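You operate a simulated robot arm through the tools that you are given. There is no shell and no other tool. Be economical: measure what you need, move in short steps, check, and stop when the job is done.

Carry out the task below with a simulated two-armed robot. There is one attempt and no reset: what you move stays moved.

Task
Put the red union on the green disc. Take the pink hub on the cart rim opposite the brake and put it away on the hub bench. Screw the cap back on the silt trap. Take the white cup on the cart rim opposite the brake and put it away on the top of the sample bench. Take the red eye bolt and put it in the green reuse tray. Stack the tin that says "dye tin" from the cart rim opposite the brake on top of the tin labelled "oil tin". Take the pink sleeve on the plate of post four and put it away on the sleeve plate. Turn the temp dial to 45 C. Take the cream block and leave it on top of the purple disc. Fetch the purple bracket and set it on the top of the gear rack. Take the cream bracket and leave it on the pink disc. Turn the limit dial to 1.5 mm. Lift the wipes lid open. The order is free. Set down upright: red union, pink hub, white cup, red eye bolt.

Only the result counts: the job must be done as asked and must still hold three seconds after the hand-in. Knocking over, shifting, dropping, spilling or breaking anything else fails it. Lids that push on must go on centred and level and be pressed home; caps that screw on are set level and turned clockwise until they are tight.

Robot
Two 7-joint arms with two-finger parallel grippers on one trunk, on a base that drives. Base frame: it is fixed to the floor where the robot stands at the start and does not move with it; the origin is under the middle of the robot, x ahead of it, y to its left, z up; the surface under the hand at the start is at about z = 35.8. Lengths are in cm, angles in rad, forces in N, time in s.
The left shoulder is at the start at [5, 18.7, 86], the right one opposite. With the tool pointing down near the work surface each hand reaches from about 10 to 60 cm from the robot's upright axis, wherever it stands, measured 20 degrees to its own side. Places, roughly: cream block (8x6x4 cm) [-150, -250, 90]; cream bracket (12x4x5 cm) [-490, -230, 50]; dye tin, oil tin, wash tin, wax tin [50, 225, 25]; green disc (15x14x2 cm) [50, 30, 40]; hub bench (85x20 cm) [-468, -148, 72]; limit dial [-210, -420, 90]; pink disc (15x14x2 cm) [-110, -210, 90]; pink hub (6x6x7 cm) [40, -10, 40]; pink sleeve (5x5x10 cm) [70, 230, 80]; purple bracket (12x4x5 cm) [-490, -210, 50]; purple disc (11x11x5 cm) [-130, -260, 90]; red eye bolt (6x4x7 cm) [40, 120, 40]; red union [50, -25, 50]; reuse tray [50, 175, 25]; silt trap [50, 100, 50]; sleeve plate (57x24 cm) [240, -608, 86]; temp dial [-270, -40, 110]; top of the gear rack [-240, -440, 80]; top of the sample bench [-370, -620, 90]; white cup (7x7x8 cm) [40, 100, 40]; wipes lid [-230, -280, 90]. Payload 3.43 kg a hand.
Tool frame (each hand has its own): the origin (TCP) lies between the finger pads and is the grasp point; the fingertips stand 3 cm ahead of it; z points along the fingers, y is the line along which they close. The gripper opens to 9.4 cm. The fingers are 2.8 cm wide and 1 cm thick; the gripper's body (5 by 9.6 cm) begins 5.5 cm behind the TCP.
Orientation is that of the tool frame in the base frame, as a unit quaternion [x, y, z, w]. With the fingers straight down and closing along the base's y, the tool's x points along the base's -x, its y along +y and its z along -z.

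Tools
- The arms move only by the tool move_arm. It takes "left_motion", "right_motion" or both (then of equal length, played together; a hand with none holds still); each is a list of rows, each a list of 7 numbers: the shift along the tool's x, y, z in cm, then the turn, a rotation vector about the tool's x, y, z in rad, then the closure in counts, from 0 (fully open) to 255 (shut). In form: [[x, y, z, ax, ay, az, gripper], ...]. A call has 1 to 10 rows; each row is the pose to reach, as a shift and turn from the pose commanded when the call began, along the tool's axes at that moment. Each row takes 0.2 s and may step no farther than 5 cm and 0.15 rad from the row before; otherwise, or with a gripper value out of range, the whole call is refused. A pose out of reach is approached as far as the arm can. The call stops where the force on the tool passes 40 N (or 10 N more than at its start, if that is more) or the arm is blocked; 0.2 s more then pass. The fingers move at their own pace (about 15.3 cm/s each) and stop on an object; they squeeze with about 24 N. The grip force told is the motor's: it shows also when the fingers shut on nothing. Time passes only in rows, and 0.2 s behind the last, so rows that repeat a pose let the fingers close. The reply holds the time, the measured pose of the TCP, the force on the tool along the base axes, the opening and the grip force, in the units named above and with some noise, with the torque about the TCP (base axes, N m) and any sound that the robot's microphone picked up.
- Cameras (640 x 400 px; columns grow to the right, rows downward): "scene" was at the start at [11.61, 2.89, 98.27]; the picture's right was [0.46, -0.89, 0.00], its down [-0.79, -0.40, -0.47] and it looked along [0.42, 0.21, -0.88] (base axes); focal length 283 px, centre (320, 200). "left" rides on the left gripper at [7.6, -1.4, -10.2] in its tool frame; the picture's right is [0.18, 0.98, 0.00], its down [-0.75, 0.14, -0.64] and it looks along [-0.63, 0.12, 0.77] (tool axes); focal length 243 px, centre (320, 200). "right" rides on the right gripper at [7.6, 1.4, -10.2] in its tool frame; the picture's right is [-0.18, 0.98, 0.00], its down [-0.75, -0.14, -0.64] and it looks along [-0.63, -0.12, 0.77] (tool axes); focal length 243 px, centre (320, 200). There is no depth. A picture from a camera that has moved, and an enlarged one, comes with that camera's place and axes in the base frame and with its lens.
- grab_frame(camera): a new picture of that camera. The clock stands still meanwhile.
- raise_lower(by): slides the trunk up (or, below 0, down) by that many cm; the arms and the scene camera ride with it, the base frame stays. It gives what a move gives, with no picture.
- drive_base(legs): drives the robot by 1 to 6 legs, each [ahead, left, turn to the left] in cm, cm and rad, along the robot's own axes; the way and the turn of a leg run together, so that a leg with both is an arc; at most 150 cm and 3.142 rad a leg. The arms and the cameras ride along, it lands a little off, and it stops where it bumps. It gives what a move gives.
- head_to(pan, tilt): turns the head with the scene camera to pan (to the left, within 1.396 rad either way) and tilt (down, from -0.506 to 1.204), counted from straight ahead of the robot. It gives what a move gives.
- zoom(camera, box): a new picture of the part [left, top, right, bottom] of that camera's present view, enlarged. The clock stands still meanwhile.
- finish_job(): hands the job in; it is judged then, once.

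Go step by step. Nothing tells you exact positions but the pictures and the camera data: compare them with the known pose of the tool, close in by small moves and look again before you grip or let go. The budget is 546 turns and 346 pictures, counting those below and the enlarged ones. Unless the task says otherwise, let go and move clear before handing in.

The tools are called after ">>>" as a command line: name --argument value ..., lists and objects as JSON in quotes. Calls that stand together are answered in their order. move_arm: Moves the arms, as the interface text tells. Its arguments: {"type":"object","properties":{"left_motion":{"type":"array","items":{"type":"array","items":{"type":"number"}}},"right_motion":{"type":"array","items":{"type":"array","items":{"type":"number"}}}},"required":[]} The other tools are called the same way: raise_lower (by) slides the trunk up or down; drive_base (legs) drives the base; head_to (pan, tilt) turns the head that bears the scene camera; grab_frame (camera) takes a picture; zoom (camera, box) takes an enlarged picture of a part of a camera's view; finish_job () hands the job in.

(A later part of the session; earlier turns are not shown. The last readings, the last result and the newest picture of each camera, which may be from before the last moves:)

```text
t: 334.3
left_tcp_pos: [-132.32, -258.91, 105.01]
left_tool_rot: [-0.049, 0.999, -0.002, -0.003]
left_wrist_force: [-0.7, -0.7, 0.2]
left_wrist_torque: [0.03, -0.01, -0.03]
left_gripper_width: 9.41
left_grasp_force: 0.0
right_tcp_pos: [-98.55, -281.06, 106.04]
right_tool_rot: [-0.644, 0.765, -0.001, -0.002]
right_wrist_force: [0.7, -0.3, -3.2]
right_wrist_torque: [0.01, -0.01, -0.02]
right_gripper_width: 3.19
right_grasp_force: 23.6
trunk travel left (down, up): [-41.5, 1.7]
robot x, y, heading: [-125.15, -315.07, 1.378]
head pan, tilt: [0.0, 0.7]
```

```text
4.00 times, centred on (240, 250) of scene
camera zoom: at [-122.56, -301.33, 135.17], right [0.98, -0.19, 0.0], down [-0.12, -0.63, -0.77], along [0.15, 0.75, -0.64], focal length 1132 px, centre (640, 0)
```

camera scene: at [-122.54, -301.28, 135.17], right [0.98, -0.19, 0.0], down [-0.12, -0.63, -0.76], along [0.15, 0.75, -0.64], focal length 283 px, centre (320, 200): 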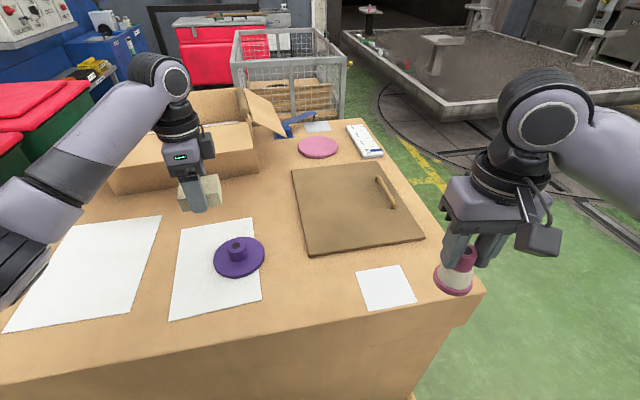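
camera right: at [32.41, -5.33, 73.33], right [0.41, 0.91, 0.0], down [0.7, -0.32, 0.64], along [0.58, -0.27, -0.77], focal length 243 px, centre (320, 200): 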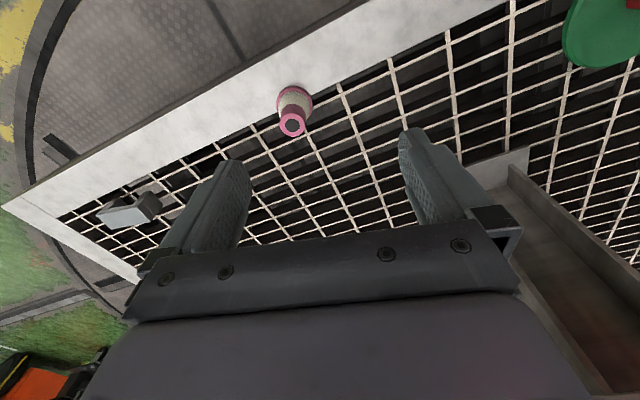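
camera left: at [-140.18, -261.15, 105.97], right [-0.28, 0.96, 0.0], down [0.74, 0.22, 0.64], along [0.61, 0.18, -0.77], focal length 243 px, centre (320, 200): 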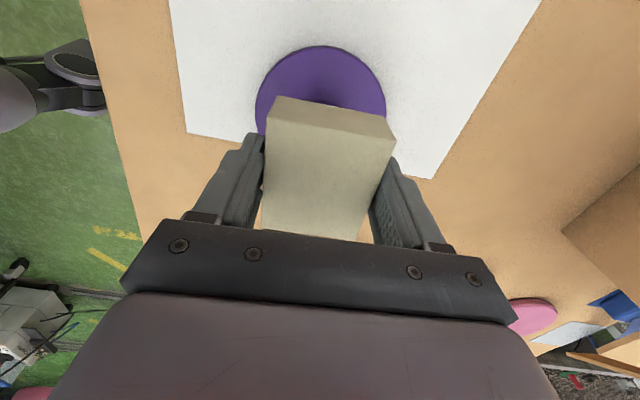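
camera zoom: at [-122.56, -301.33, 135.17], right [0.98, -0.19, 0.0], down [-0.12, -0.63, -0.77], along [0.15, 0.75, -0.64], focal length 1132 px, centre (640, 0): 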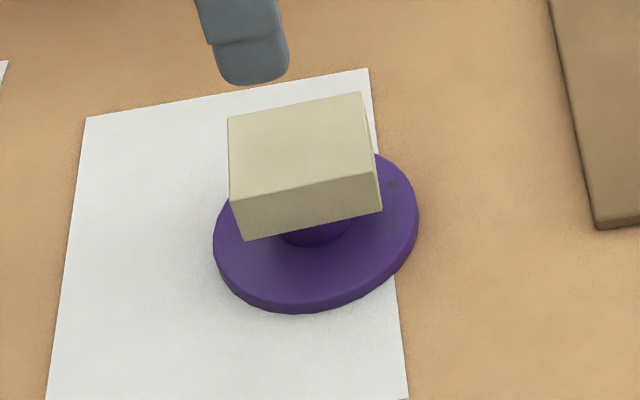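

Block rests on the disc's boss. Next the wipes bin: retract the left hand, back off and look west.

>>> move_arm --left_motion '[[2, -4, 0, 0, 0, 0, 0], [4, -8, 0, 0, 0, 0, 0], [6, -12, 0, 0, 0, 0, 0], [8, -16, 0, 0, 0, 0, 0], [10, -20, 0, 0, 0, 0, 0]]'

>>> drive_base --legs '[[-14, 0, 0.2], [0, 50, 0]]'

>>> head_to --pan 0.7 --tilt 0.5

>>> grab_frame --camera "scene"

```text
t: 335.5
left_tcp_pos: [-140.36, -279.83, 104.67]
left_tool_rot: [-0.05, 0.999, -0.002, -0.004]
left_wrist_force: [0.4, -0.3, 0.4]
left_wrist_torque: [0.0, -0.02, 0.04]
left_gripper_width: 9.39
left_grasp_force: 0.0
right_tcp_pos: [-98.54, -280.97, 106.1]
right_tool_rot: [-0.646, 0.763, -0.001, -0.001]
right_wrist_force: [0.8, -0.1, -3.3]
right_wrist_torque: [0.04, -0.01, 0.01]
right_gripper_width: 3.22
right_grasp_force: 23.9
trunk travel left (down, up): [-41.5, 1.7]
robot x, y, heading: [-125.54, -315.26, 1.377]
head pan, tilt: [0.0, 0.7]
```

```text
t: 341.3
left_tcp_pos: [-197.85, -297.34, 104.79]
left_tool_rot: [-0.149, 0.989, -0.003, -0.002]
left_wrist_force: [-1.3, -0.6, 0.0]
left_wrist_torque: [0.03, -0.02, -0.01]
left_gripper_width: 9.41
left_grasp_force: 0.0
right_tcp_pos: [-156.79, -290.39, 106.07]
right_tool_rot: [0.718, -0.696, 0.001, 0.002]
right_wrist_force: [-0.8, 1.2, -4.0]
right_wrist_torque: [0.02, 0.0, -0.01]
right_gripper_width: 3.19
right_grasp_force: 24.2
trunk travel left (down, up): [-41.5, 1.7]
robot x, y, heading: [-176.24, -329.28, 1.573]
head pan, tilt: [0.0, 0.7]
```

```text
t: 342.4
left_tcp_pos: [-197.92, -297.46, 104.74]
left_tool_rot: [-0.149, 0.989, -0.002, -0.003]
left_wrist_force: [1.0, 1.5, 0.1]
left_wrist_torque: [0.0, 0.0, 0.02]
left_gripper_width: 9.39
left_grasp_force: 0.0
right_tcp_pos: [-156.86, -290.26, 106.06]
right_tool_rot: [0.719, -0.695, 0.0, 0.002]
right_wrist_force: [0.3, -0.1, -3.8]
right_wrist_torque: [0.02, 0.0, -0.01]
right_gripper_width: 3.2
right_grasp_force: 24.4
trunk travel left (down, up): [-41.5, 1.7]
robot x, y, heading: [-176.14, -329.33, 1.576]
head pan, tilt: [0.7, 0.499]
```

```text
165 pictures are left
camera scene: at [-182.08, -316.59, 136.94], right [0.76, 0.65, 0.0], down [0.31, -0.36, -0.88], along [-0.57, 0.67, -0.48], focal length 283 px, centre (320, 200)
```

scene: 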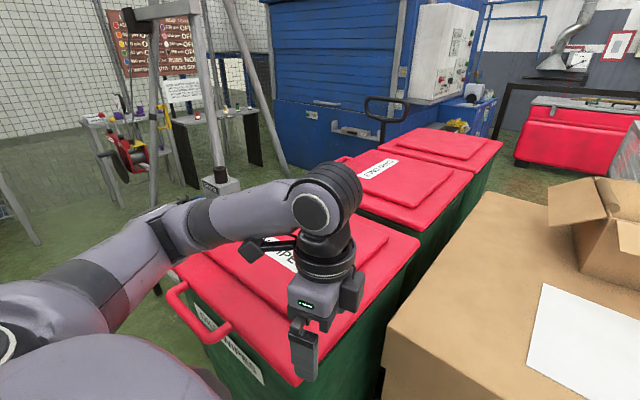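

>>> move_arm --left_motion '[[-4, -3, 0, 0, 0, 0, 0], [-8, -6, 0, 0, 0, 0, 0], [-12, -9, 0, 0, 0, 0, 0]]'

>>> drive_base --legs '[[-12, 0, 0], [0, 10, 0]]'

>>> head_to --pan 0.5 --tilt 0.6

>>> grab_frame --camera "scene"

```text
t: 343.2
left_tcp_pos: [-183.78, -302.39, 104.99]
left_tool_rot: [-0.149, 0.989, -0.002, -0.002]
left_wrist_force: [0.1, -0.1, -0.4]
left_wrist_torque: [-0.02, 0.05, 0.03]
left_gripper_width: 9.42
left_grasp_force: 0.1
right_tcp_pos: [-156.73, -290.24, 106.11]
right_tool_rot: [0.717, -0.697, 0.001, 0.002]
right_wrist_force: [1.4, -0.1, -3.9]
right_wrist_torque: [-0.01, -0.01, -0.02]
right_gripper_width: 3.18
right_grasp_force: 23.9
trunk travel left (down, up): [-41.5, 1.7]
robot x, y, heading: [-176.37, -329.11, 1.576]
head pan, tilt: [0.7, 0.499]
```

```text
t: 345.6
left_tcp_pos: [-193.9, -314.43, 105.08]
left_tool_rot: [-0.148, 0.989, -0.003, -0.002]
left_wrist_force: [-0.6, 0.9, -1.0]
left_wrist_torque: [0.04, -0.01, 0.01]
left_gripper_width: 9.42
left_grasp_force: 0.1
right_tcp_pos: [-166.89, -302.35, 106.11]
right_tool_rot: [0.718, -0.696, 0.001, 0.002]
right_wrist_force: [1.0, -0.2, -3.0]
right_wrist_torque: [-0.03, -0.01, -0.02]
right_gripper_width: 3.2
right_grasp_force: 24.5
trunk travel left (down, up): [-41.5, 1.7]
robot x, y, heading: [-186.05, -341.34, 1.576]
head pan, tilt: [0.7, 0.499]
```

```text
t: 346.3
left_tcp_pos: [-193.78, -314.43, 105.01]
left_tool_rot: [-0.149, 0.989, -0.003, -0.002]
left_wrist_force: [0.7, 0.0, 0.3]
left_wrist_torque: [-0.04, 0.01, -0.01]
left_gripper_width: 9.42
left_grasp_force: 0.0
right_tcp_pos: [-166.86, -302.35, 106.0]
right_tool_rot: [0.718, -0.696, 0.002, 0.002]
right_wrist_force: [0.1, -0.5, -3.5]
right_wrist_torque: [0.02, -0.03, 0.0]
right_gripper_width: 3.2
right_grasp_force: 23.9
trunk travel left (down, up): [-41.5, 1.7]
robot x, y, heading: [-186.68, -341.59, 1.579]
head pan, tilt: [0.499, 0.6]
```

```text
164 pictures are left
camera scene: at [-190.55, -327.83, 136.03], right [0.88, 0.48, 0.0], down [0.27, -0.49, -0.83], along [-0.4, 0.72, -0.56], focal length 283 px, centre (320, 200)
```

scene: 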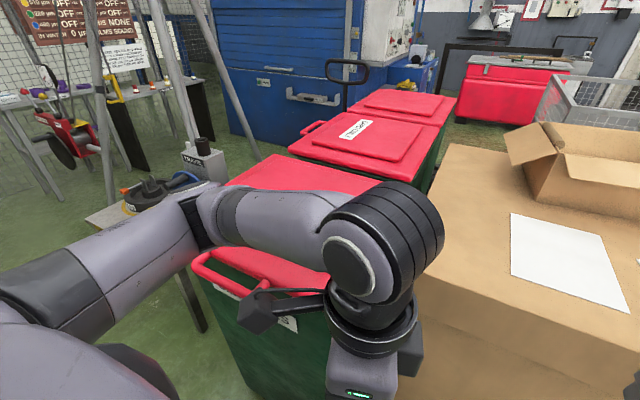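

The wipes lid has a handle bar along its south edge (y≈-302). Move west to centre on it and look.

>>> drive_base --legs '[[0, 34, 0]]'

>>> head_to --pan 0 --tilt 0.8

>>> grab_frame --camera "scene"

```text
t: 348.4
left_tcp_pos: [-208.86, -314.63, 105.08]
left_tool_rot: [-0.141, 0.99, -0.003, -0.002]
left_wrist_force: [0.5, -0.3, -0.4]
left_wrist_torque: [0.0, 0.01, 0.01]
left_gripper_width: 9.39
left_grasp_force: 0.0
right_tcp_pos: [-181.41, -302.88, 105.98]
right_tool_rot: [0.713, -0.702, 0.002, 0.002]
right_wrist_force: [1.1, 0.6, -2.7]
right_wrist_torque: [0.02, 0.03, 0.05]
right_gripper_width: 3.2
right_grasp_force: 23.8
trunk travel left (down, up): [-41.5, 1.7]
robot x, y, heading: [-201.34, -341.68, 1.56]
head pan, tilt: [0.499, 0.6]
stopped in leg 1: the robot was blocked; the commanded pose is now the measured one
```

```text
t: 349.3
left_tcp_pos: [-208.85, -314.64, 105.06]
left_tool_rot: [-0.142, 0.99, -0.003, -0.003]
left_wrist_force: [0.2, -0.2, -0.3]
left_wrist_torque: [0.0, -0.02, -0.02]
left_gripper_width: 9.39
left_grasp_force: 0.0
right_tcp_pos: [-181.62, -302.85, 105.98]
right_tool_rot: [0.713, -0.701, 0.001, 0.002]
right_wrist_force: [-0.6, -0.4, -3.2]
right_wrist_torque: [0.0, 0.04, -0.01]
right_gripper_width: 3.21
right_grasp_force: 24.3
trunk travel left (down, up): [-41.5, 1.7]
robot x, y, heading: [-201.35, -341.52, 1.565]
head pan, tilt: [0.0, 0.799]
```

```text
163 pictures are left
camera scene: at [-201.49, -327.77, 134.35], right [1.0, -0.01, 0.0], down [-0.01, -0.72, -0.7], along [0.0, 0.7, -0.72], focal length 283 px, centre (320, 200)
```

scene: 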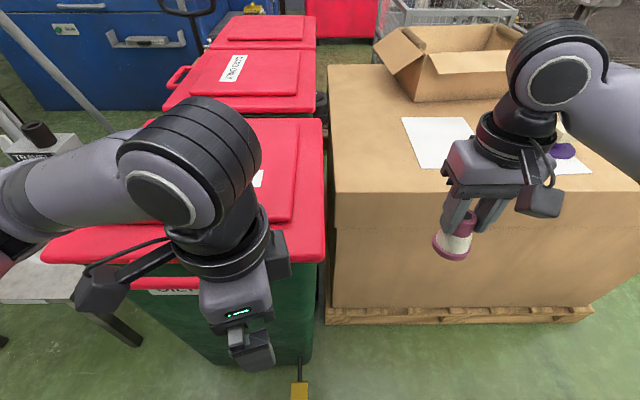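

>>> grab_frame --camera "left"

>>> zoom --camera "scene" --box '[20, 200, 340, 400]'

```text
162 pictures are left
camera left: at [-215.71, -318.07, 115.35], right [-0.45, 0.89, 0.0], down [0.69, 0.35, 0.64], along [0.57, 0.29, -0.77], focal length 243 px, centre (320, 200)
```

left: 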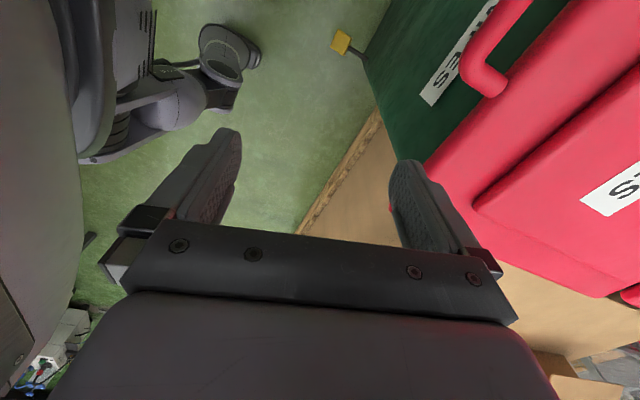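

```text
2.00 times, centred on (180, 300) of scene
camera zoom: at [-201.49, -327.77, 134.35], right [1.0, -0.01, 0.0], down [-0.01, -0.72, -0.7], along [0.0, 0.7, -0.72], focal length 566 px, centre (600, 0)
```

zoom: 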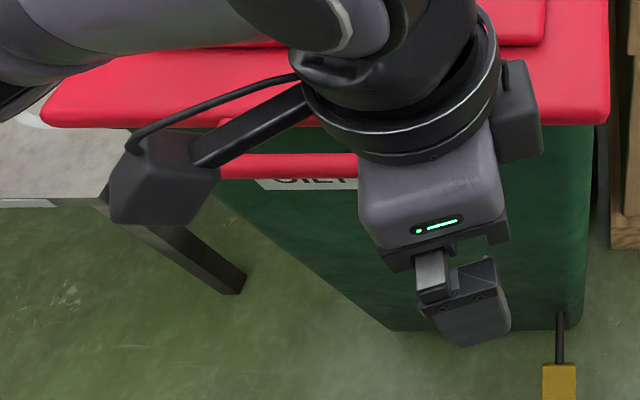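

I'll lift the lid from beneath the bar with closed fingers pointing north. Back up for room, then orient the left hand horizontally.

>>> drive_base --legs '[[-20, 0, 0]]'

>>> move_arm --left_motion '[[0, 0, 0, 0, 0, -0.15, 100], [0, 0, 0, 0, 0, -0.3, 255], [0, 0, 0, 0, 0, -0.45, 255], [0, 0, 0, 0, 0, -0.6, 255], [0, 0, 0, 0, 0, -0.75, 255], [0, 0, 0, 0, 0, -0.9, 255], [0, 0, 0, 0, 0, -1.05, 255], [0, 0, 0, 0, 0, -1.2, 255], [0, 0, 0, 0, 0, -1.28, 255]]'

>>> grab_frame --camera "scene"

```text
t: 350.0
left_tcp_pos: [-208.86, -314.65, 105.02]
left_tool_rot: [-0.14, 0.99, -0.003, -0.002]
left_wrist_force: [0.1, 1.2, 0.5]
left_wrist_torque: [0.02, 0.0, -0.02]
left_gripper_width: 9.39
left_grasp_force: 0.2
right_tcp_pos: [-181.44, -303.07, 106.01]
right_tool_rot: [0.713, -0.702, 0.002, 0.001]
right_wrist_force: [0.0, -0.7, -3.7]
right_wrist_torque: [0.01, -0.02, 0.02]
right_gripper_width: 3.19
right_grasp_force: 24.1
trunk travel left (down, up): [-41.5, 1.7]
robot x, y, heading: [-201.69, -341.95, 1.562]
head pan, tilt: [0.0, 0.799]
stopped in leg 1: the robot was blocked; the commanded pose is now the measured one
```

```text
t: 352.0
left_tcp_pos: [-208.88, -314.66, 105.12]
left_tool_rot: [-0.705, 0.709, -0.001, -0.005]
left_wrist_force: [-0.6, 0.0, 0.4]
left_wrist_torque: [0.02, 0.0, 0.02]
left_gripper_width: 0.0
left_grasp_force: 24.5
right_tcp_pos: [-181.57, -303.09, 106.06]
right_tool_rot: [0.713, -0.701, 0.002, 0.002]
right_wrist_force: [-0.6, -0.7, -3.2]
right_wrist_torque: [0.01, 0.0, 0.02]
right_gripper_width: 3.2
right_grasp_force: 23.9
trunk travel left (down, up): [-41.5, 1.7]
robot x, y, heading: [-201.83, -341.29, 1.563]
head pan, tilt: [0.0, 0.799]
```

```text
160 pictures are left
camera scene: at [-201.44, -327.87, 134.34], right [1.0, -0.01, 0.0], down [-0.01, -0.72, -0.7], along [0.01, 0.7, -0.72], focal length 283 px, centre (320, 200)
```

scene: 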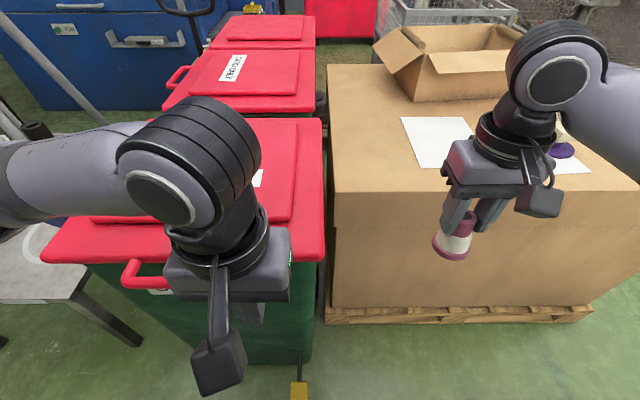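

No room behind, so grip the bar from above instead: reorient and move over the bar.

>>> move_arm --left_motion '[[-1.2, 1.9, 0, 0, 0, 0.15, 255], [-2.4, 3.8, 0, 0, 0, 0.3, 255], [-3.6, 5.7, 0, 0, 0, 0.45, 200], [-4.8, 7.6, 0, 0, 0, 0.6, 141], [-6, 9.5, 0, 0, 0, 0.75, 141], [-7.2, 11.4, 0, 0, 0, 0.9, 141], [-8.4, 13.3, 0, 0, 0, 1.05, 141], [-9.6, 15.2, 0, 0, 0, 1.2, 141], [-10.8, 17, 0, 0, 0, 1.35, 141], [-11.7, 18.6, 2, 0, 0, 1.5, 141]]'

>>> grab_frame --camera "left"

>>> grab_frame --camera "scene"

```text
t: 354.2
left_tcp_pos: [-227.2, -302.87, 103.0]
left_tool_rot: [-0.03, 1.0, -0.003, -0.003]
left_wrist_force: [-0.8, 0.2, 0.8]
left_wrist_torque: [-0.02, -0.03, 0.03]
left_gripper_width: 4.19
left_grasp_force: 0.1
right_tcp_pos: [-181.63, -302.95, 106.15]
right_tool_rot: [0.712, -0.702, 0.002, 0.002]
right_wrist_force: [0.5, -0.1, -4.0]
right_wrist_torque: [-0.02, 0.01, 0.0]
right_gripper_width: 3.22
right_grasp_force: 23.8
trunk travel left (down, up): [-41.5, 1.7]
robot x, y, heading: [-201.79, -341.6, 1.563]
head pan, tilt: [0.0, 0.799]
```

```text
159 pictures are left
camera left: at [-234.74, -304.73, 113.28], right [-0.24, 0.97, 0.0], down [0.75, 0.19, 0.64], along [0.62, 0.15, -0.77], focal length 243 px, centre (320, 200)
```

left: 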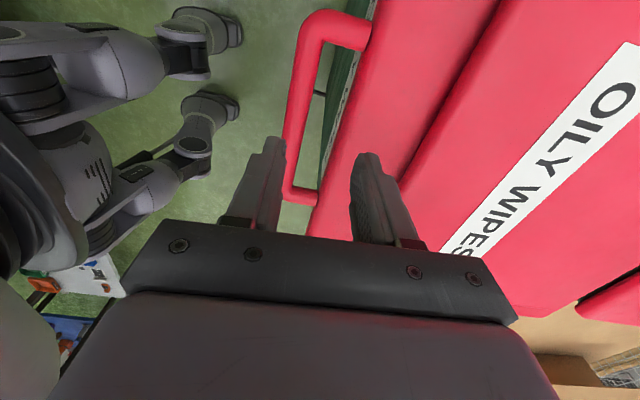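

```text
158 pictures are left
camera scene: at [-201.48, -327.87, 134.34], right [1.0, -0.01, 0.0], down [-0.01, -0.72, -0.7], along [0.01, 0.7, -0.72], focal length 283 px, centre (320, 200)
```

scene: 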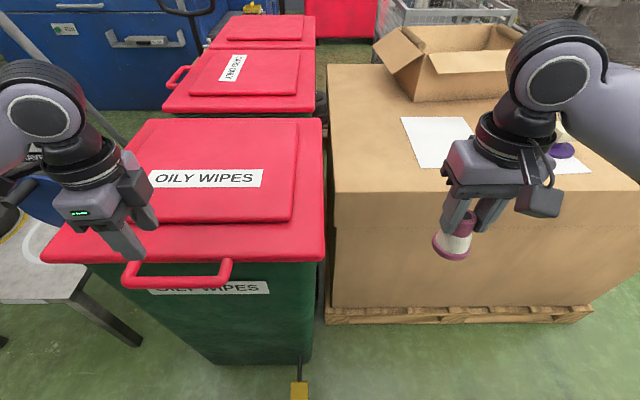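

Clear view: bar centre x≈-227, y≈-304.6. Align and lower.

>>> move_arm --left_motion '[[0, -1.5, 2, 0, 0, 0.06, 141], [0, -1.55, 5, 0, 0, 0.06, 141], [0, -1.55, 8.5, 0, 0, 0.06, 141], [0, -1.55, 8.5, 0, 0, 0.06, 141]]'

>>> grab_frame --camera "left"

>>> zoom --camera "scene" --box '[40, 180, 260, 320]'

```text
t: 355.2
left_tcp_pos: [-227.18, -304.41, 94.51]
left_tool_rot: [-0.001, 1.0, -0.002, -0.001]
left_wrist_force: [-0.5, 0.0, 0.2]
left_wrist_torque: [0.03, 0.01, 0.01]
left_gripper_width: 4.18
left_grasp_force: 0.2
right_tcp_pos: [-181.45, -303.07, 106.02]
right_tool_rot: [0.713, -0.702, 0.001, 0.002]
right_wrist_force: [-0.7, -0.6, -3.3]
right_wrist_torque: [-0.02, 0.03, 0.01]
right_gripper_width: 3.2
right_grasp_force: 24.4
trunk travel left (down, up): [-41.5, 1.7]
robot x, y, heading: [-201.74, -341.86, 1.561]
head pan, tilt: [0.0, 0.799]
```

```text
157 pictures are left
camera left: at [-234.88, -305.9, 104.79], right [-0.19, 0.98, 0.0], down [0.76, 0.15, 0.64], along [0.63, 0.12, -0.77], focal length 243 px, centre (320, 200)
```

left: 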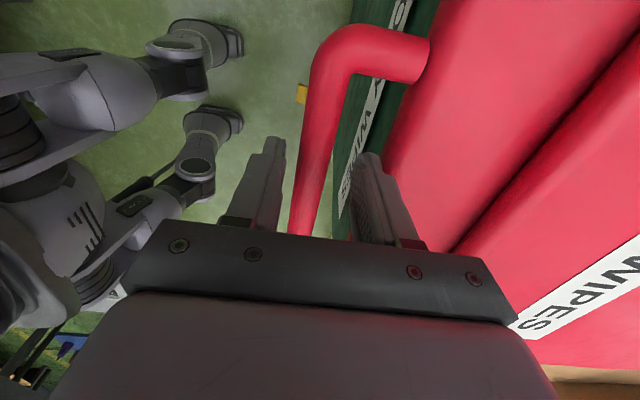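

```text
2.86 times, centred on (150, 250) of scene
camera zoom: at [-201.44, -327.88, 134.34], right [1.0, -0.01, 0.0], down [-0.01, -0.72, -0.7], along [0.01, 0.7, -0.72], focal length 809 px, centre (806, 57)
```

zoom: 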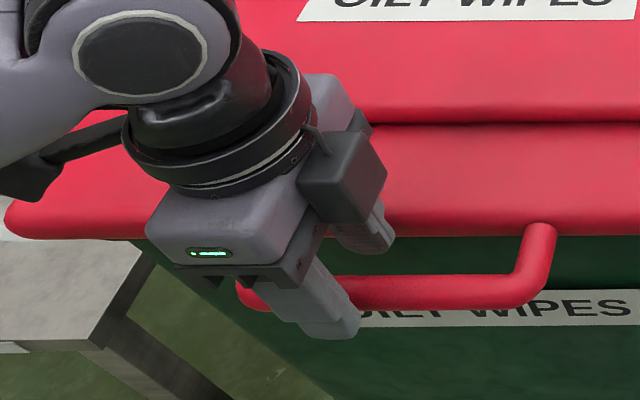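

The bar runs between the fingers, at z≈90. Lower a little and grip.

>>> move_arm --left_motion '[[0, 0, 1.5, 0, 0, 0, 141], [0, 0, 3, 0, 0, 0, 141], [0, 0, 3, 0, 0, 0, 255], [0, 0, 3, 0, 0, 0, 255], [0, 0, 3, 0, 0, 0, 255]]'

>>> grab_frame --camera "left"

```text
t: 356.4
left_tcp_pos: [-227.33, -304.78, 91.57]
left_tool_rot: [0.0, 1.0, -0.005, -0.003]
left_wrist_force: [3.6, -22.0, -2.8]
left_wrist_torque: [-0.02, 1.36, 0.43]
left_gripper_width: 2.43
left_grasp_force: 44.8
right_tcp_pos: [-181.67, -303.22, 106.14]
right_tool_rot: [0.713, -0.701, 0.001, 0.001]
right_wrist_force: [0.7, 0.5, -3.2]
right_wrist_torque: [-0.04, 0.02, -0.02]
right_gripper_width: 3.22
right_grasp_force: 24.1
trunk travel left (down, up): [-41.5, 1.7]
robot x, y, heading: [-201.42, -341.84, 1.567]
head pan, tilt: [0.0, 0.799]
```

```text
155 pictures are left
camera left: at [-234.88, -306.17, 101.91], right [-0.19, 0.98, -0.01], down [0.76, 0.15, 0.64], along [0.63, 0.11, -0.77], focal length 243 px, centre (320, 200)
```

left: 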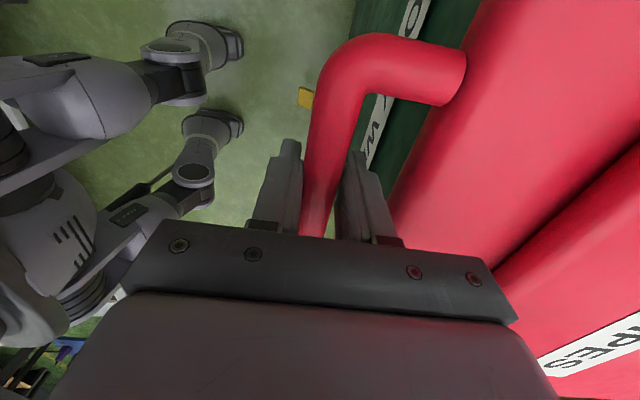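

Gripped the bar (2.4 cm). Lift along the hinge arc.

>>> move_arm --left_motion '[[0, -0.4, 0, 0, 0, 0, 255], [0, -0.35, -2, 0, 0, 0, 255], [0, -0.2, -5, 0, 0, 0, 255], [0, 0.2, -8, 0, 0, 0, 255], [0, 0.7, -11, 0, 0, 0, 255], [0, 1.4, -14, 0, 0, 0, 255]]'

>>> grab_frame --camera "scene"

```text
t: 357.8
left_tcp_pos: [-227.34, -302.7, 105.71]
left_tool_rot: [-0.003, 1.0, -0.002, -0.003]
left_wrist_force: [-10.3, 4.1, -6.4]
left_wrist_torque: [0.17, 0.94, 0.15]
left_gripper_width: 2.42
left_grasp_force: 45.5
right_tcp_pos: [-181.74, -303.05, 106.19]
right_tool_rot: [0.713, -0.701, 0.004, 0.002]
right_wrist_force: [0.7, -0.8, -3.7]
right_wrist_torque: [0.03, 0.04, -0.01]
right_gripper_width: 3.21
right_grasp_force: 23.5
trunk travel left (down, up): [-41.5, 1.7]
robot x, y, heading: [-201.72, -341.89, 1.563]
head pan, tilt: [0.0, 0.799]
```

```text
154 pictures are left
camera scene: at [-201.57, -327.8, 134.33], right [1.0, -0.01, 0.0], down [-0.01, -0.72, -0.7], along [0.01, 0.7, -0.72], focal length 283 px, centre (320, 200)
```

scene: 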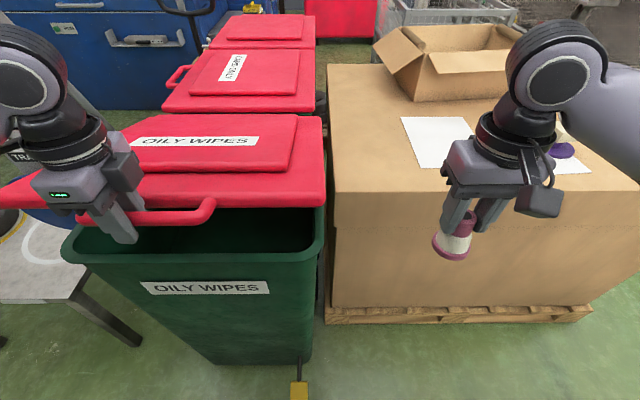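

It opens smoothly. Continue along the arc.

>>> move_arm --left_motion '[[0, 0.9, -3, 0, 0, 0, 255], [0, 2, -6, 0, 0, 0, 255], [0, 3.3, -9, 0, 0, 0, 255], [0, 4.8, -12, 0, 0, 0, 255], [0, 6.4, -14.7, 0, 0, 0, 255], [0, 8, -17.2, 0, 0, 0, 255], [0, 10, -19.8, 0, 0, 0, 255]]'

>>> grab_frame --camera "scene"

```text
t: 359.4
left_tcp_pos: [-227.14, -293.05, 125.36]
left_tool_rot: [-0.001, 1.0, -0.001, -0.002]
left_wrist_force: [5.9, -2.8, -3.7]
left_wrist_torque: [-0.33, -0.13, 0.58]
left_gripper_width: 1.97
left_grasp_force: 44.8
right_tcp_pos: [-181.55, -303.08, 105.98]
right_tool_rot: [0.713, -0.701, 0.002, 0.002]
right_wrist_force: [-0.2, -0.1, -3.8]
right_wrist_torque: [0.0, 0.0, 0.01]
right_gripper_width: 3.21
right_grasp_force: 24.1
trunk travel left (down, up): [-41.5, 1.7]
robot x, y, heading: [-201.89, -342.08, 1.562]
head pan, tilt: [0.0, 0.799]
```

```text
153 pictures are left
camera scene: at [-201.43, -327.94, 134.35], right [1.0, -0.01, 0.0], down [-0.01, -0.72, -0.7], along [0.01, 0.7, -0.72], focal length 283 px, centre (320, 200)
```

scene: 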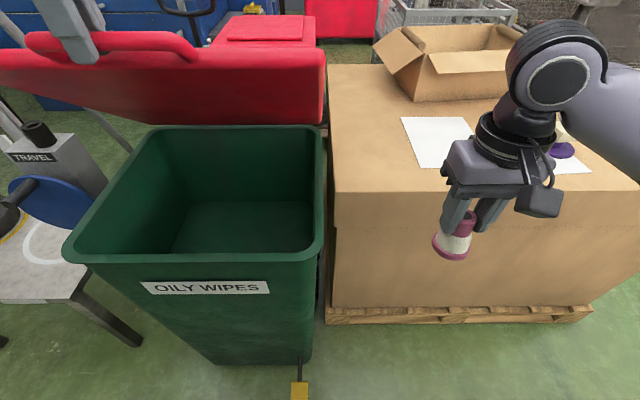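

>>> move_arm --left_motion '[[0, 2, -2.4, 0, 0, 0, 255], [0, 4.2, -4.7, 0, 0, 0, 255], [0, 6.6, -7, 0, 0, 0, 255], [0, 9.3, -9.3, 0, 0, 0, 255]]'

>>> grab_frame --camera "scene"

```text
t: 360.4
left_tcp_pos: [-227.11, -287.21, 131.44]
left_tool_rot: [0.0, 1.0, -0.001, -0.001]
left_wrist_force: [9.7, -3.4, -1.8]
left_wrist_torque: [0.13, -0.56, 0.64]
left_gripper_width: 1.97
left_grasp_force: 45.2
left hand out of reach, approached as far as the arm can: row 3, 4
right_tcp_pos: [-181.72, -303.05, 105.88]
right_tool_rot: [0.714, -0.701, 0.001, 0.002]
right_wrist_force: [1.1, 0.9, -3.8]
right_wrist_torque: [0.0, -0.02, 0.02]
right_gripper_width: 3.23
right_grasp_force: 23.9
trunk travel left (down, up): [-41.5, 1.7]
robot x, y, heading: [-201.77, -341.72, 1.565]
head pan, tilt: [0.0, 0.799]
```

```text
152 pictures are left
camera scene: at [-201.47, -327.93, 134.35], right [1.0, -0.01, 0.0], down [-0.01, -0.72, -0.7], along [0.0, 0.7, -0.72], focal length 283 px, centre (320, 200)
```

scene: 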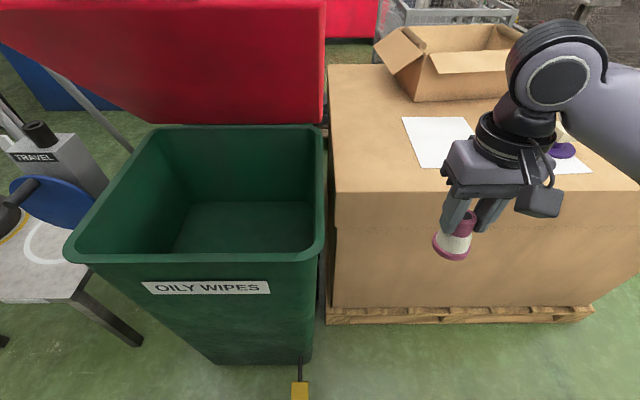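

Lid at ~47° and the arm is near its height limit with a vertical tool. I'll pitch the tool forward while following the arc.

>>> move_arm --left_motion '[[0, -1.75, 1.26, -0.14, 0, 0, 255], [0, -0.4, 0.1, -0.28, 0, 0, 255], [0, 0.95, -1.0, -0.42, 0, 0, 255], [0, 2.35, -2.0, -0.56, 0, 0, 255], [0, 3.85, -2.9, -0.7, 0, 0, 255], [0, 5.35, -3.75, -0.84, 0, 0, 255], [0, 6.95, -4.5, -0.98, 0, 0, 255], [0, 8.55, -5.3, -1.12, 0, 0, 255]]'

>>> grab_frame --camera "scene"

```text
t: 362.2
left_tcp_pos: [-227.17, -278.74, 137.06]
left_tool_rot: [0.001, 0.846, 0.532, -0.002]
left_wrist_force: [-2.3, -10.0, 9.3]
left_wrist_torque: [-0.26, 0.22, -0.44]
left_gripper_width: 1.97
left_grasp_force: 45.3
right_tcp_pos: [-181.6, -303.38, 106.14]
right_tool_rot: [0.712, -0.702, 0.001, 0.0]
right_wrist_force: [-0.8, -0.2, -3.5]
right_wrist_torque: [-0.02, 0.02, 0.0]
right_gripper_width: 3.19
right_grasp_force: 23.6
trunk travel left (down, up): [-41.5, 1.7]
robot x, y, heading: [-201.32, -342.11, 1.561]
head pan, tilt: [0.0, 0.799]
```

```text
151 pictures are left
camera scene: at [-201.45, -328.16, 134.39], right [1.0, -0.01, 0.0], down [-0.01, -0.72, -0.7], along [0.01, 0.7, -0.72], focal length 283 px, centre (320, 200)
```

scene: 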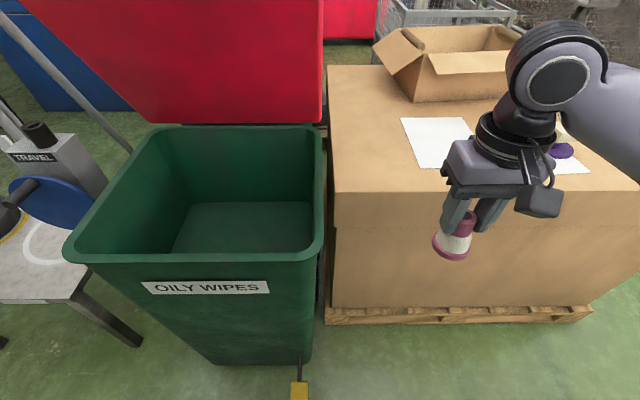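

>>> move_arm --left_motion '[[0, 1.5, 1.16, 0, 0, 0, 255], [0, 2.5, 2.1, 0, 0, 0, 255], [0, 3.6, 3.0, 0, 0, 0, 255], [0, 4.6, 4.0, 0, 0, 0, 255], [0, 5.6, 5.06, 0, 0, 0, 255]]'

>>> grab_frame --camera "scene"

```text
t: 363.4
left_tcp_pos: [-227.13, -272.04, 140.06]
left_tool_rot: [0.0, 0.846, 0.533, -0.003]
left_wrist_force: [-1.9, -9.7, 17.2]
left_wrist_torque: [-0.15, 0.19, -0.1]
left_gripper_width: 1.97
left_grasp_force: 44.5
right_tcp_pos: [-181.46, -303.31, 106.16]
right_tool_rot: [0.713, -0.701, 0.001, 0.002]
right_wrist_force: [0.1, 0.3, -4.4]
right_wrist_torque: [0.0, 0.01, 0.01]
right_gripper_width: 3.2
right_grasp_force: 23.7
trunk travel left (down, up): [-41.5, 1.7]
robot x, y, heading: [-201.58, -341.41, 1.565]
head pan, tilt: [0.0, 0.799]
```

```text
150 pictures are left
camera scene: at [-201.44, -328.3, 134.41], right [1.0, -0.01, 0.0], down [-0.01, -0.71, -0.7], along [0.01, 0.7, -0.71], focal length 283 px, centre (320, 200)
```

scene: 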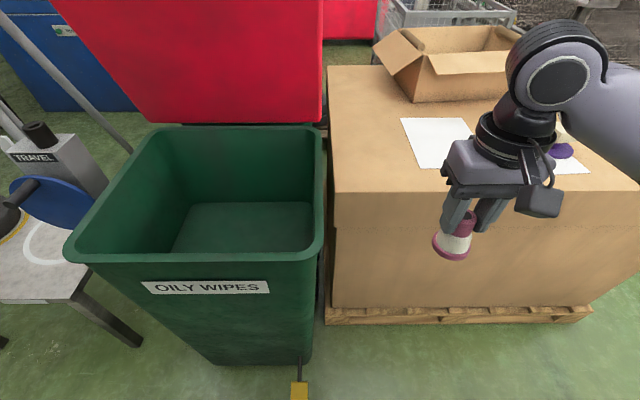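

Lid ≈67°. Now drive the base forward to push further.

>>> drive_base --legs '[[5, 0, 0]]'

>>> grab_frame --camera "scene"

```text
t: 364.1
left_tcp_pos: [-227.2, -271.5, 140.25]
left_tool_rot: [-0.001, 0.845, 0.535, -0.004]
left_wrist_force: [-8.5, -3.7, 6.8]
left_wrist_torque: [-0.21, 0.03, -1.06]
left_gripper_width: 1.98
left_grasp_force: 45.0
right_tcp_pos: [-181.19, -302.96, 106.1]
right_tool_rot: [0.711, -0.703, 0.004, 0.002]
right_wrist_force: [0.1, -0.2, -3.8]
right_wrist_torque: [0.01, -0.01, 0.0]
right_gripper_width: 3.19
right_grasp_force: 24.0
trunk travel left (down, up): [-41.5, 1.7]
robot x, y, heading: [-201.55, -341.7, 1.557]
head pan, tilt: [0.0, 0.799]
stopped in leg 1: the robot was blocked; the commanded pose is now the measured one
```

```text
149 pictures are left
camera scene: at [-201.24, -327.75, 134.34], right [1.0, -0.01, 0.0], down [-0.01, -0.72, -0.7], along [0.01, 0.7, -0.72], focal length 283 px, centre (320, 200)
```

scene: 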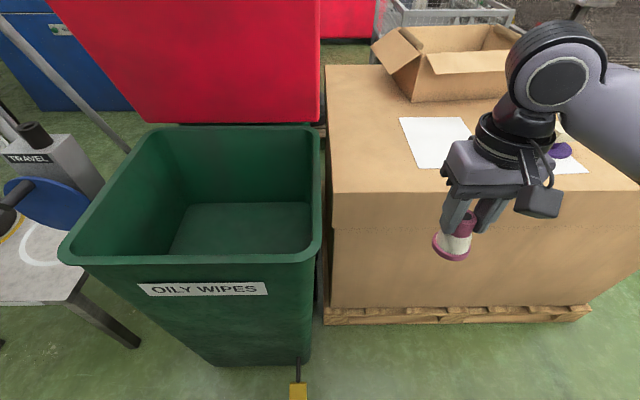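

The base can't go further (pedal in front). Test whether the lid holds by itself: open the fingers slightly—the lower finger stays under the bar—and ease down.

>>> move_arm --left_motion '[[0, 0, 0, 0, 0, 0, 170], [0, 0, 0, 0, 0, 0, 150], [0, 0, 0, 0, 0, 0, 150], [0, -0.8, 0, 0, 0, 0, 150], [0, -0.8, 0, 0, 0, 0, 150]]'

>>> grab_frame --camera "left"

```text
t: 365.3
left_tcp_pos: [-227.14, -271.92, 139.5]
left_tool_rot: [0.0, 0.845, 0.536, -0.002]
left_wrist_force: [-2.2, -2.1, 10.3]
left_wrist_torque: [0.08, -0.06, 0.02]
left_gripper_width: 3.43
left_grasp_force: 0.0
right_tcp_pos: [-181.37, -302.98, 106.02]
right_tool_rot: [0.712, -0.702, 0.002, 0.002]
right_wrist_force: [-0.5, -0.7, -4.2]
right_wrist_torque: [0.01, -0.01, 0.0]
right_gripper_width: 3.18
right_grasp_force: 24.1
trunk travel left (down, up): [-41.5, 1.7]
robot x, y, heading: [-201.5, -341.61, 1.563]
head pan, tilt: [0.0, 0.799]
```

```text
148 pictures are left
camera left: at [-234.69, -281.83, 142.69], right [-0.18, 0.42, 0.89], down [0.76, -0.52, 0.4], along [0.63, 0.75, -0.22], focal length 243 px, centre (320, 200)
```

left: 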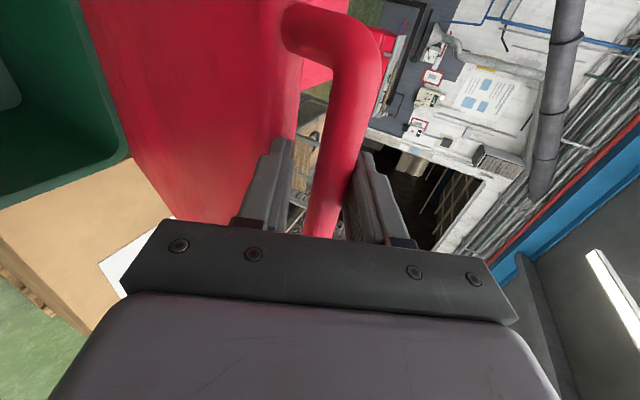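

The lid resists being lowered – it holds by itself. Open, withdraw and look.

>>> move_arm --left_motion '[[0, 0.7, 0, 0, 0, 0, 150], [0, 0.7, -2, 0, 0, 0, 150], [0, 0.7, -5, 0, 0, 0, 150], [0, 0.7, -8, 0, 0, 0, 150]]'

>>> grab_frame --camera "scene"

>>> grab_frame --camera "left"

```text
t: 366.3
left_tcp_pos: [-226.97, -278.64, 143.4]
left_tool_rot: [-0.001, 0.846, 0.533, -0.003]
left_wrist_force: [-0.6, -1.3, 0.8]
left_wrist_torque: [0.01, 0.04, 0.0]
left_gripper_width: 3.88
left_grasp_force: 0.1
right_tcp_pos: [-181.26, -303.01, 106.03]
right_tool_rot: [0.712, -0.702, 0.003, 0.001]
right_wrist_force: [-0.2, -0.2, -4.5]
right_wrist_torque: [0.0, 0.03, 0.01]
right_gripper_width: 3.21
right_grasp_force: 24.2
trunk travel left (down, up): [-41.5, 1.7]
robot x, y, heading: [-201.45, -341.88, 1.558]
head pan, tilt: [0.0, 0.799]
```

```text
147 pictures are left
camera scene: at [-201.23, -327.7, 134.35], right [1.0, -0.01, 0.0], down [-0.01, -0.72, -0.7], along [0.01, 0.7, -0.72], focal length 283 px, centre (320, 200)
```

scene: 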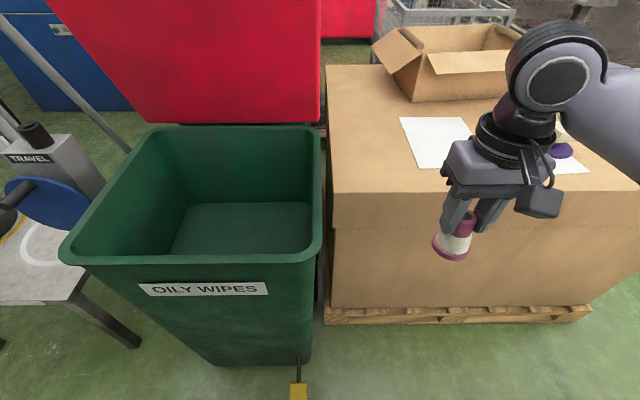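

```text
146 pictures are left
camera left: at [-234.54, -288.63, 146.71], right [-0.18, 0.42, 0.89], down [0.76, -0.51, 0.4], along [0.63, 0.75, -0.23], focal length 243 px, centre (320, 200)
```

left: 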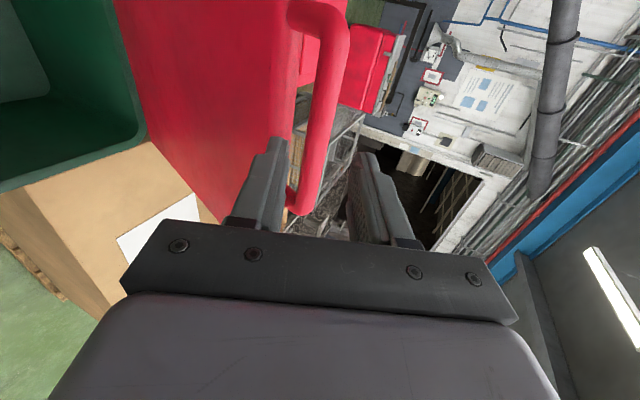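

The lid stays put at ~68°. I'll close the fingers and push its underside a bit further open.

>>> move_arm --left_motion '[[0, -4, -1.5, 0, 0, 0, 255], [0, -8.5, -1, -0.07, 0, 0, 255], [0, -13, 0.5, -0.14, 0, 0, 255], [0, -17.1, 2.1, -0.21, 0, 0, 255], [0, -15.5, 6.5, -0.27, 0, 0, 255], [0, -13.8, 11, -0.27, 0, 0, 255], [0, -12.1, 15, -0.27, 0, 0, 255], [0, -10.5, 18.5, -0.27, 0, 0, 255], [0, -9.1, 21.5, -0.27, 0, 0, 255]]'

>>> grab_frame --camera "scene"

>>> grab_frame --camera "left"

```text
t: 368.3
left_tcp_pos: [-227.07, -263.1, 125.96]
left_tool_rot: [0.002, 0.766, 0.642, -0.004]
left_wrist_force: [0.5, -4.3, 3.5]
left_wrist_torque: [0.11, 0.03, -0.01]
left_gripper_width: 0.0
left_grasp_force: 24.6
right_tcp_pos: [-181.21, -302.89, 106.09]
right_tool_rot: [0.712, -0.702, 0.002, 0.002]
right_wrist_force: [0.2, 0.4, -2.9]
right_wrist_torque: [-0.04, -0.01, -0.01]
right_gripper_width: 3.19
right_grasp_force: 24.5
trunk travel left (down, up): [-41.5, 1.7]
robot x, y, heading: [-201.31, -341.24, 1.56]
head pan, tilt: [0.0, 0.799]
```

```text
145 pictures are left
camera scene: at [-201.2, -327.75, 134.35], right [1.0, -0.01, 0.0], down [-0.01, -0.72, -0.7], along [0.01, 0.7, -0.72], focal length 283 px, centre (320, 200)
```

scene: 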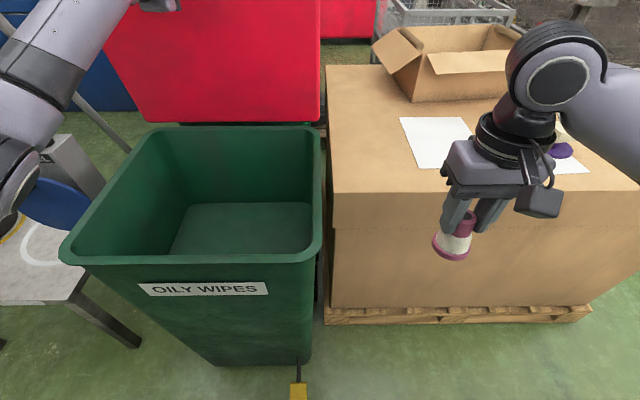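

```text
144 pictures are left
camera left: at [-234.63, -273.37, 126.43], right [-0.18, 0.17, 0.97], down [0.76, -0.61, 0.24], along [0.63, 0.78, -0.02], focal length 243 px, centre (320, 200)
```

left: 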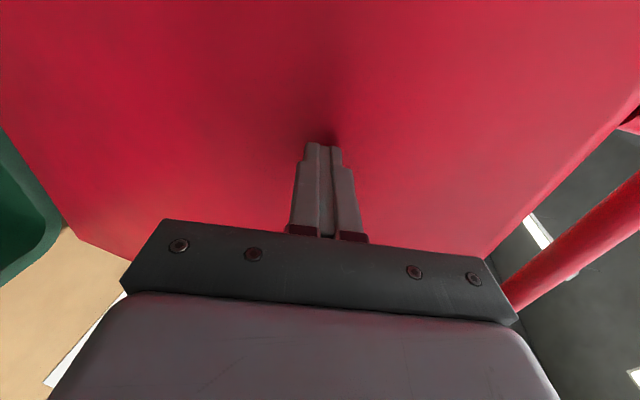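

It moves easily; push on.

>>> move_arm --left_motion '[[0, 0.35, 2, 0, 0, 0, 255], [0, 0.7, 4, 0, 0, 0, 255], [0, 1.05, 6, 0, 0, 0, 255], [0, 1.4, 8, 0, 0, 0, 255], [0, 1.75, 10, 0, 0, 0, 255]]'

>>> grab_frame --camera "scene"

```text
t: 369.5
left_tcp_pos: [-227.24, -259.56, 125.09]
left_tool_rot: [0.002, 0.767, 0.642, -0.004]
left_wrist_force: [2.7, -3.2, 1.0]
left_wrist_torque: [0.04, -0.01, -0.07]
left_gripper_width: 0.0
left_grasp_force: 24.1
left hand out of reach, approached as far as the arm can: row 2, 3, 4, 5
right_tcp_pos: [-181.15, -302.86, 106.1]
right_tool_rot: [0.712, -0.702, 0.001, 0.001]
right_wrist_force: [-0.9, 0.3, -3.1]
right_wrist_torque: [0.01, 0.02, 0.03]
right_gripper_width: 3.2
right_grasp_force: 24.2
trunk travel left (down, up): [-41.5, 1.7]
robot x, y, heading: [-201.7, -341.43, 1.561]
head pan, tilt: [0.0, 0.799]
```

```text
143 pictures are left
camera scene: at [-201.18, -327.69, 134.35], right [1.0, -0.01, 0.0], down [-0.01, -0.72, -0.7], along [0.01, 0.7, -0.72], focal length 283 px, centre (320, 200)
```

scene: 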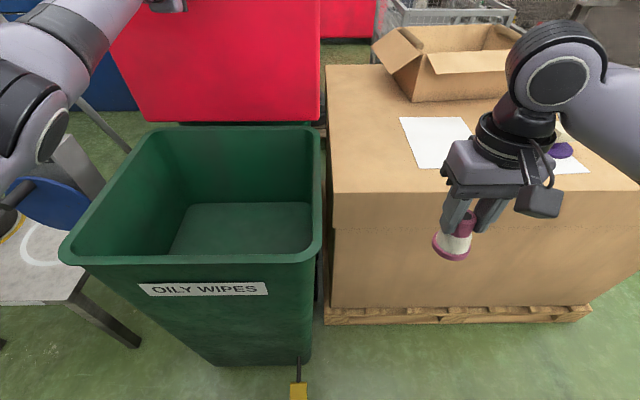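

Lid ≈80° open and holding. Retract the hand and return it to pointing down.

>>> move_arm --left_motion '[[0, -0.5, 5, 0, 0, 0, 255], [0, -1.5, 0.5, 0, 0, 0, 255], [0, -2, -4, 0.14, 0, 0, 255], [0, -2, -8, 0.28, 0, 0, 255], [0, -2, -12, 0.42, 0, 0, 255], [0, -2, -15, 0.56, 0, 0, 255], [0, -2, -18, 0.7, 0, 0, 255], [0, -3, -20, 0.84, 0, 0, 255], [0, -5, -22, 0.98, 0, 0, 255], [0, -7, -24, 1.12, 0, 0, 200]]'

>>> move_arm --left_motion '[[0, 0, 0, 0.13, 0, 0, 100], [0, 0, 0, 0.27, 0, 0, 0], [0, 0, 2, 0.27, 0, 0, 0]]'

>>> grab_frame --camera "scene"

```text
refused: row 1 steps farther than a row can; nothing moved
```

```text
t: 370.3
left_tcp_pos: [-226.46, -261.82, 124.35]
left_tool_rot: [0.001, 0.847, 0.532, -0.005]
left_wrist_force: [0.7, 0.6, -0.9]
left_wrist_torque: [-0.05, -0.02, 0.01]
left_gripper_width: 9.39
left_grasp_force: 0.1
left hand out of reach, approached as far as the arm can: row 1, 2, 3
right_tcp_pos: [-181.21, -302.93, 106.05]
right_tool_rot: [0.711, -0.703, 0.002, 0.002]
right_wrist_force: [0.7, 0.0, -3.2]
right_wrist_torque: [0.01, -0.01, -0.01]
right_gripper_width: 3.18
right_grasp_force: 24.1
trunk travel left (down, up): [-41.5, 1.7]
robot x, y, heading: [-201.46, -341.03, 1.56]
head pan, tilt: [0.0, 0.799]
```

```text
142 pictures are left
camera scene: at [-201.04, -327.7, 134.36], right [1.0, -0.01, 0.0], down [-0.01, -0.72, -0.7], along [0.01, 0.7, -0.72], focal length 283 px, centre (320, 200)
```

scene: 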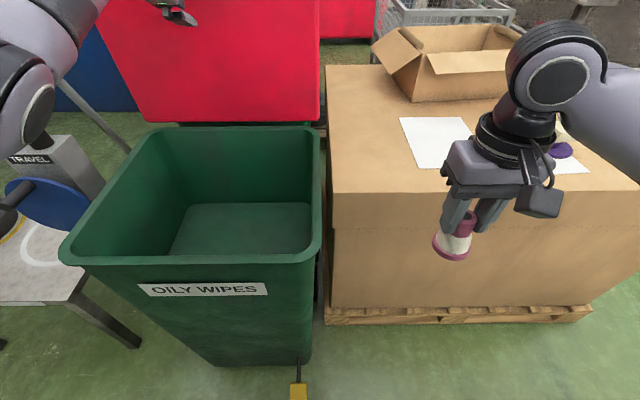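

>>> move_arm --left_motion '[[0, -2.2, -4.3, 0, 0, 0, 0], [0, -4.4, -8.6, 0, 0, 0, 0], [0, -6.6, -12.9, 0.14, 0, 0, 0], [0, -8.8, -17.2, 0.28, 0, 0, 0], [0, -11, -21, 0.42, 0, 0, 0], [0, -13, -24, 0.56, 0, 0, 0], [0, -15, -26, 0.7, 0, 0, 0], [0, -17, -28, 0.84, 0, 0, 0], [0, -19, -29, 0.98, 0, 0, 0], [0, -20, -30, 1.12, 0, 0, 0]]'

>>> grab_frame --camera "scene"

```text
t: 372.5
left_tcp_pos: [-226.64, -297.44, 119.09]
left_tool_rot: [-0.003, 1.0, 0.001, -0.004]
left_wrist_force: [0.0, 0.5, -0.6]
left_wrist_torque: [0.01, 0.0, 0.01]
left_gripper_width: 9.4
left_grasp_force: 0.1
right_tcp_pos: [-181.24, -302.79, 106.0]
right_tool_rot: [0.712, -0.702, 0.003, 0.002]
right_wrist_force: [-0.4, 0.5, -3.8]
right_wrist_torque: [-0.01, -0.02, -0.01]
right_gripper_width: 3.2
right_grasp_force: 24.2
trunk travel left (down, up): [-41.5, 1.7]
robot x, y, heading: [-201.44, -341.04, 1.566]
head pan, tilt: [0.0, 0.799]
```

```text
141 pictures are left
camera scene: at [-201.24, -327.6, 134.34], right [1.0, -0.01, 0.0], down [-0.01, -0.72, -0.7], along [0.01, 0.7, -0.72], focal length 283 px, centre (320, 200)
```

scene: 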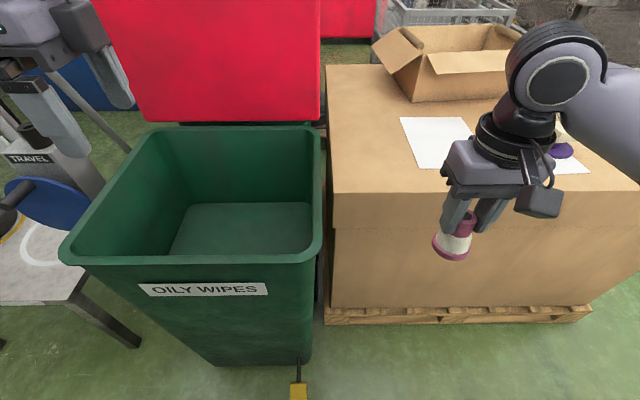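

>>> move_arm --left_motion '[[0, 0, 0, 0, 0, 0, 0], [0, 0, 0, 0, 0, 0, 0], [0, 0, 0, 0, 0, 0, 0], [0, 0, 0, 0, 0, 0, 0], [0, 0, 0, 0, 0, 0, 0], [0, 0, 0, 0, 0, 0, 0], [0, 0, 0, 0, 0, 0, 0], [0, 0, 0, 0, 0, 0, 0], [0, 0, 0, 0, 0, 0, 0], [0, 0, 0, 0, 0, 0, 0]]'

>>> grab_frame --camera "scene"

```text
t: 374.7
left_tcp_pos: [-226.59, -297.44, 119.15]
left_tool_rot: [-0.002, 1.0, 0.002, -0.002]
left_wrist_force: [0.8, 0.7, -0.4]
left_wrist_torque: [-0.05, 0.02, 0.03]
left_gripper_width: 9.41
left_grasp_force: 0.0
right_tcp_pos: [-181.21, -302.86, 105.93]
right_tool_rot: [0.711, -0.703, 0.003, 0.002]
right_wrist_force: [0.5, -1.2, -2.6]
right_wrist_torque: [0.0, 0.0, 0.03]
right_gripper_width: 3.2
right_grasp_force: 23.3
trunk travel left (down, up): [-41.5, 1.7]
robot x, y, heading: [-201.69, -341.55, 1.553]
head pan, tilt: [0.0, 0.799]
```

```text
140 pictures are left
camera scene: at [-201.19, -327.6, 134.34], right [1.0, -0.01, 0.0], down [-0.01, -0.72, -0.7], along [0.01, 0.7, -0.72], focal length 283 px, centre (320, 200)
```

scene: 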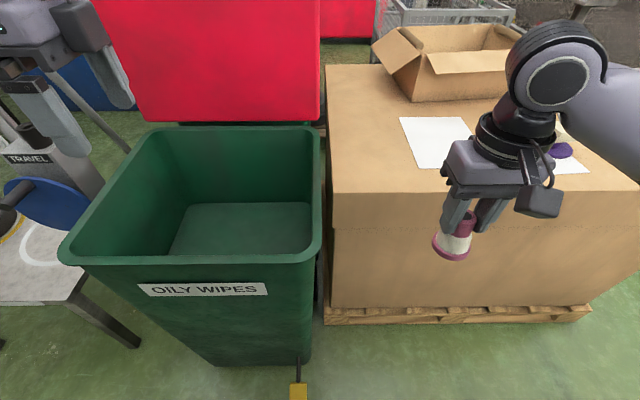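

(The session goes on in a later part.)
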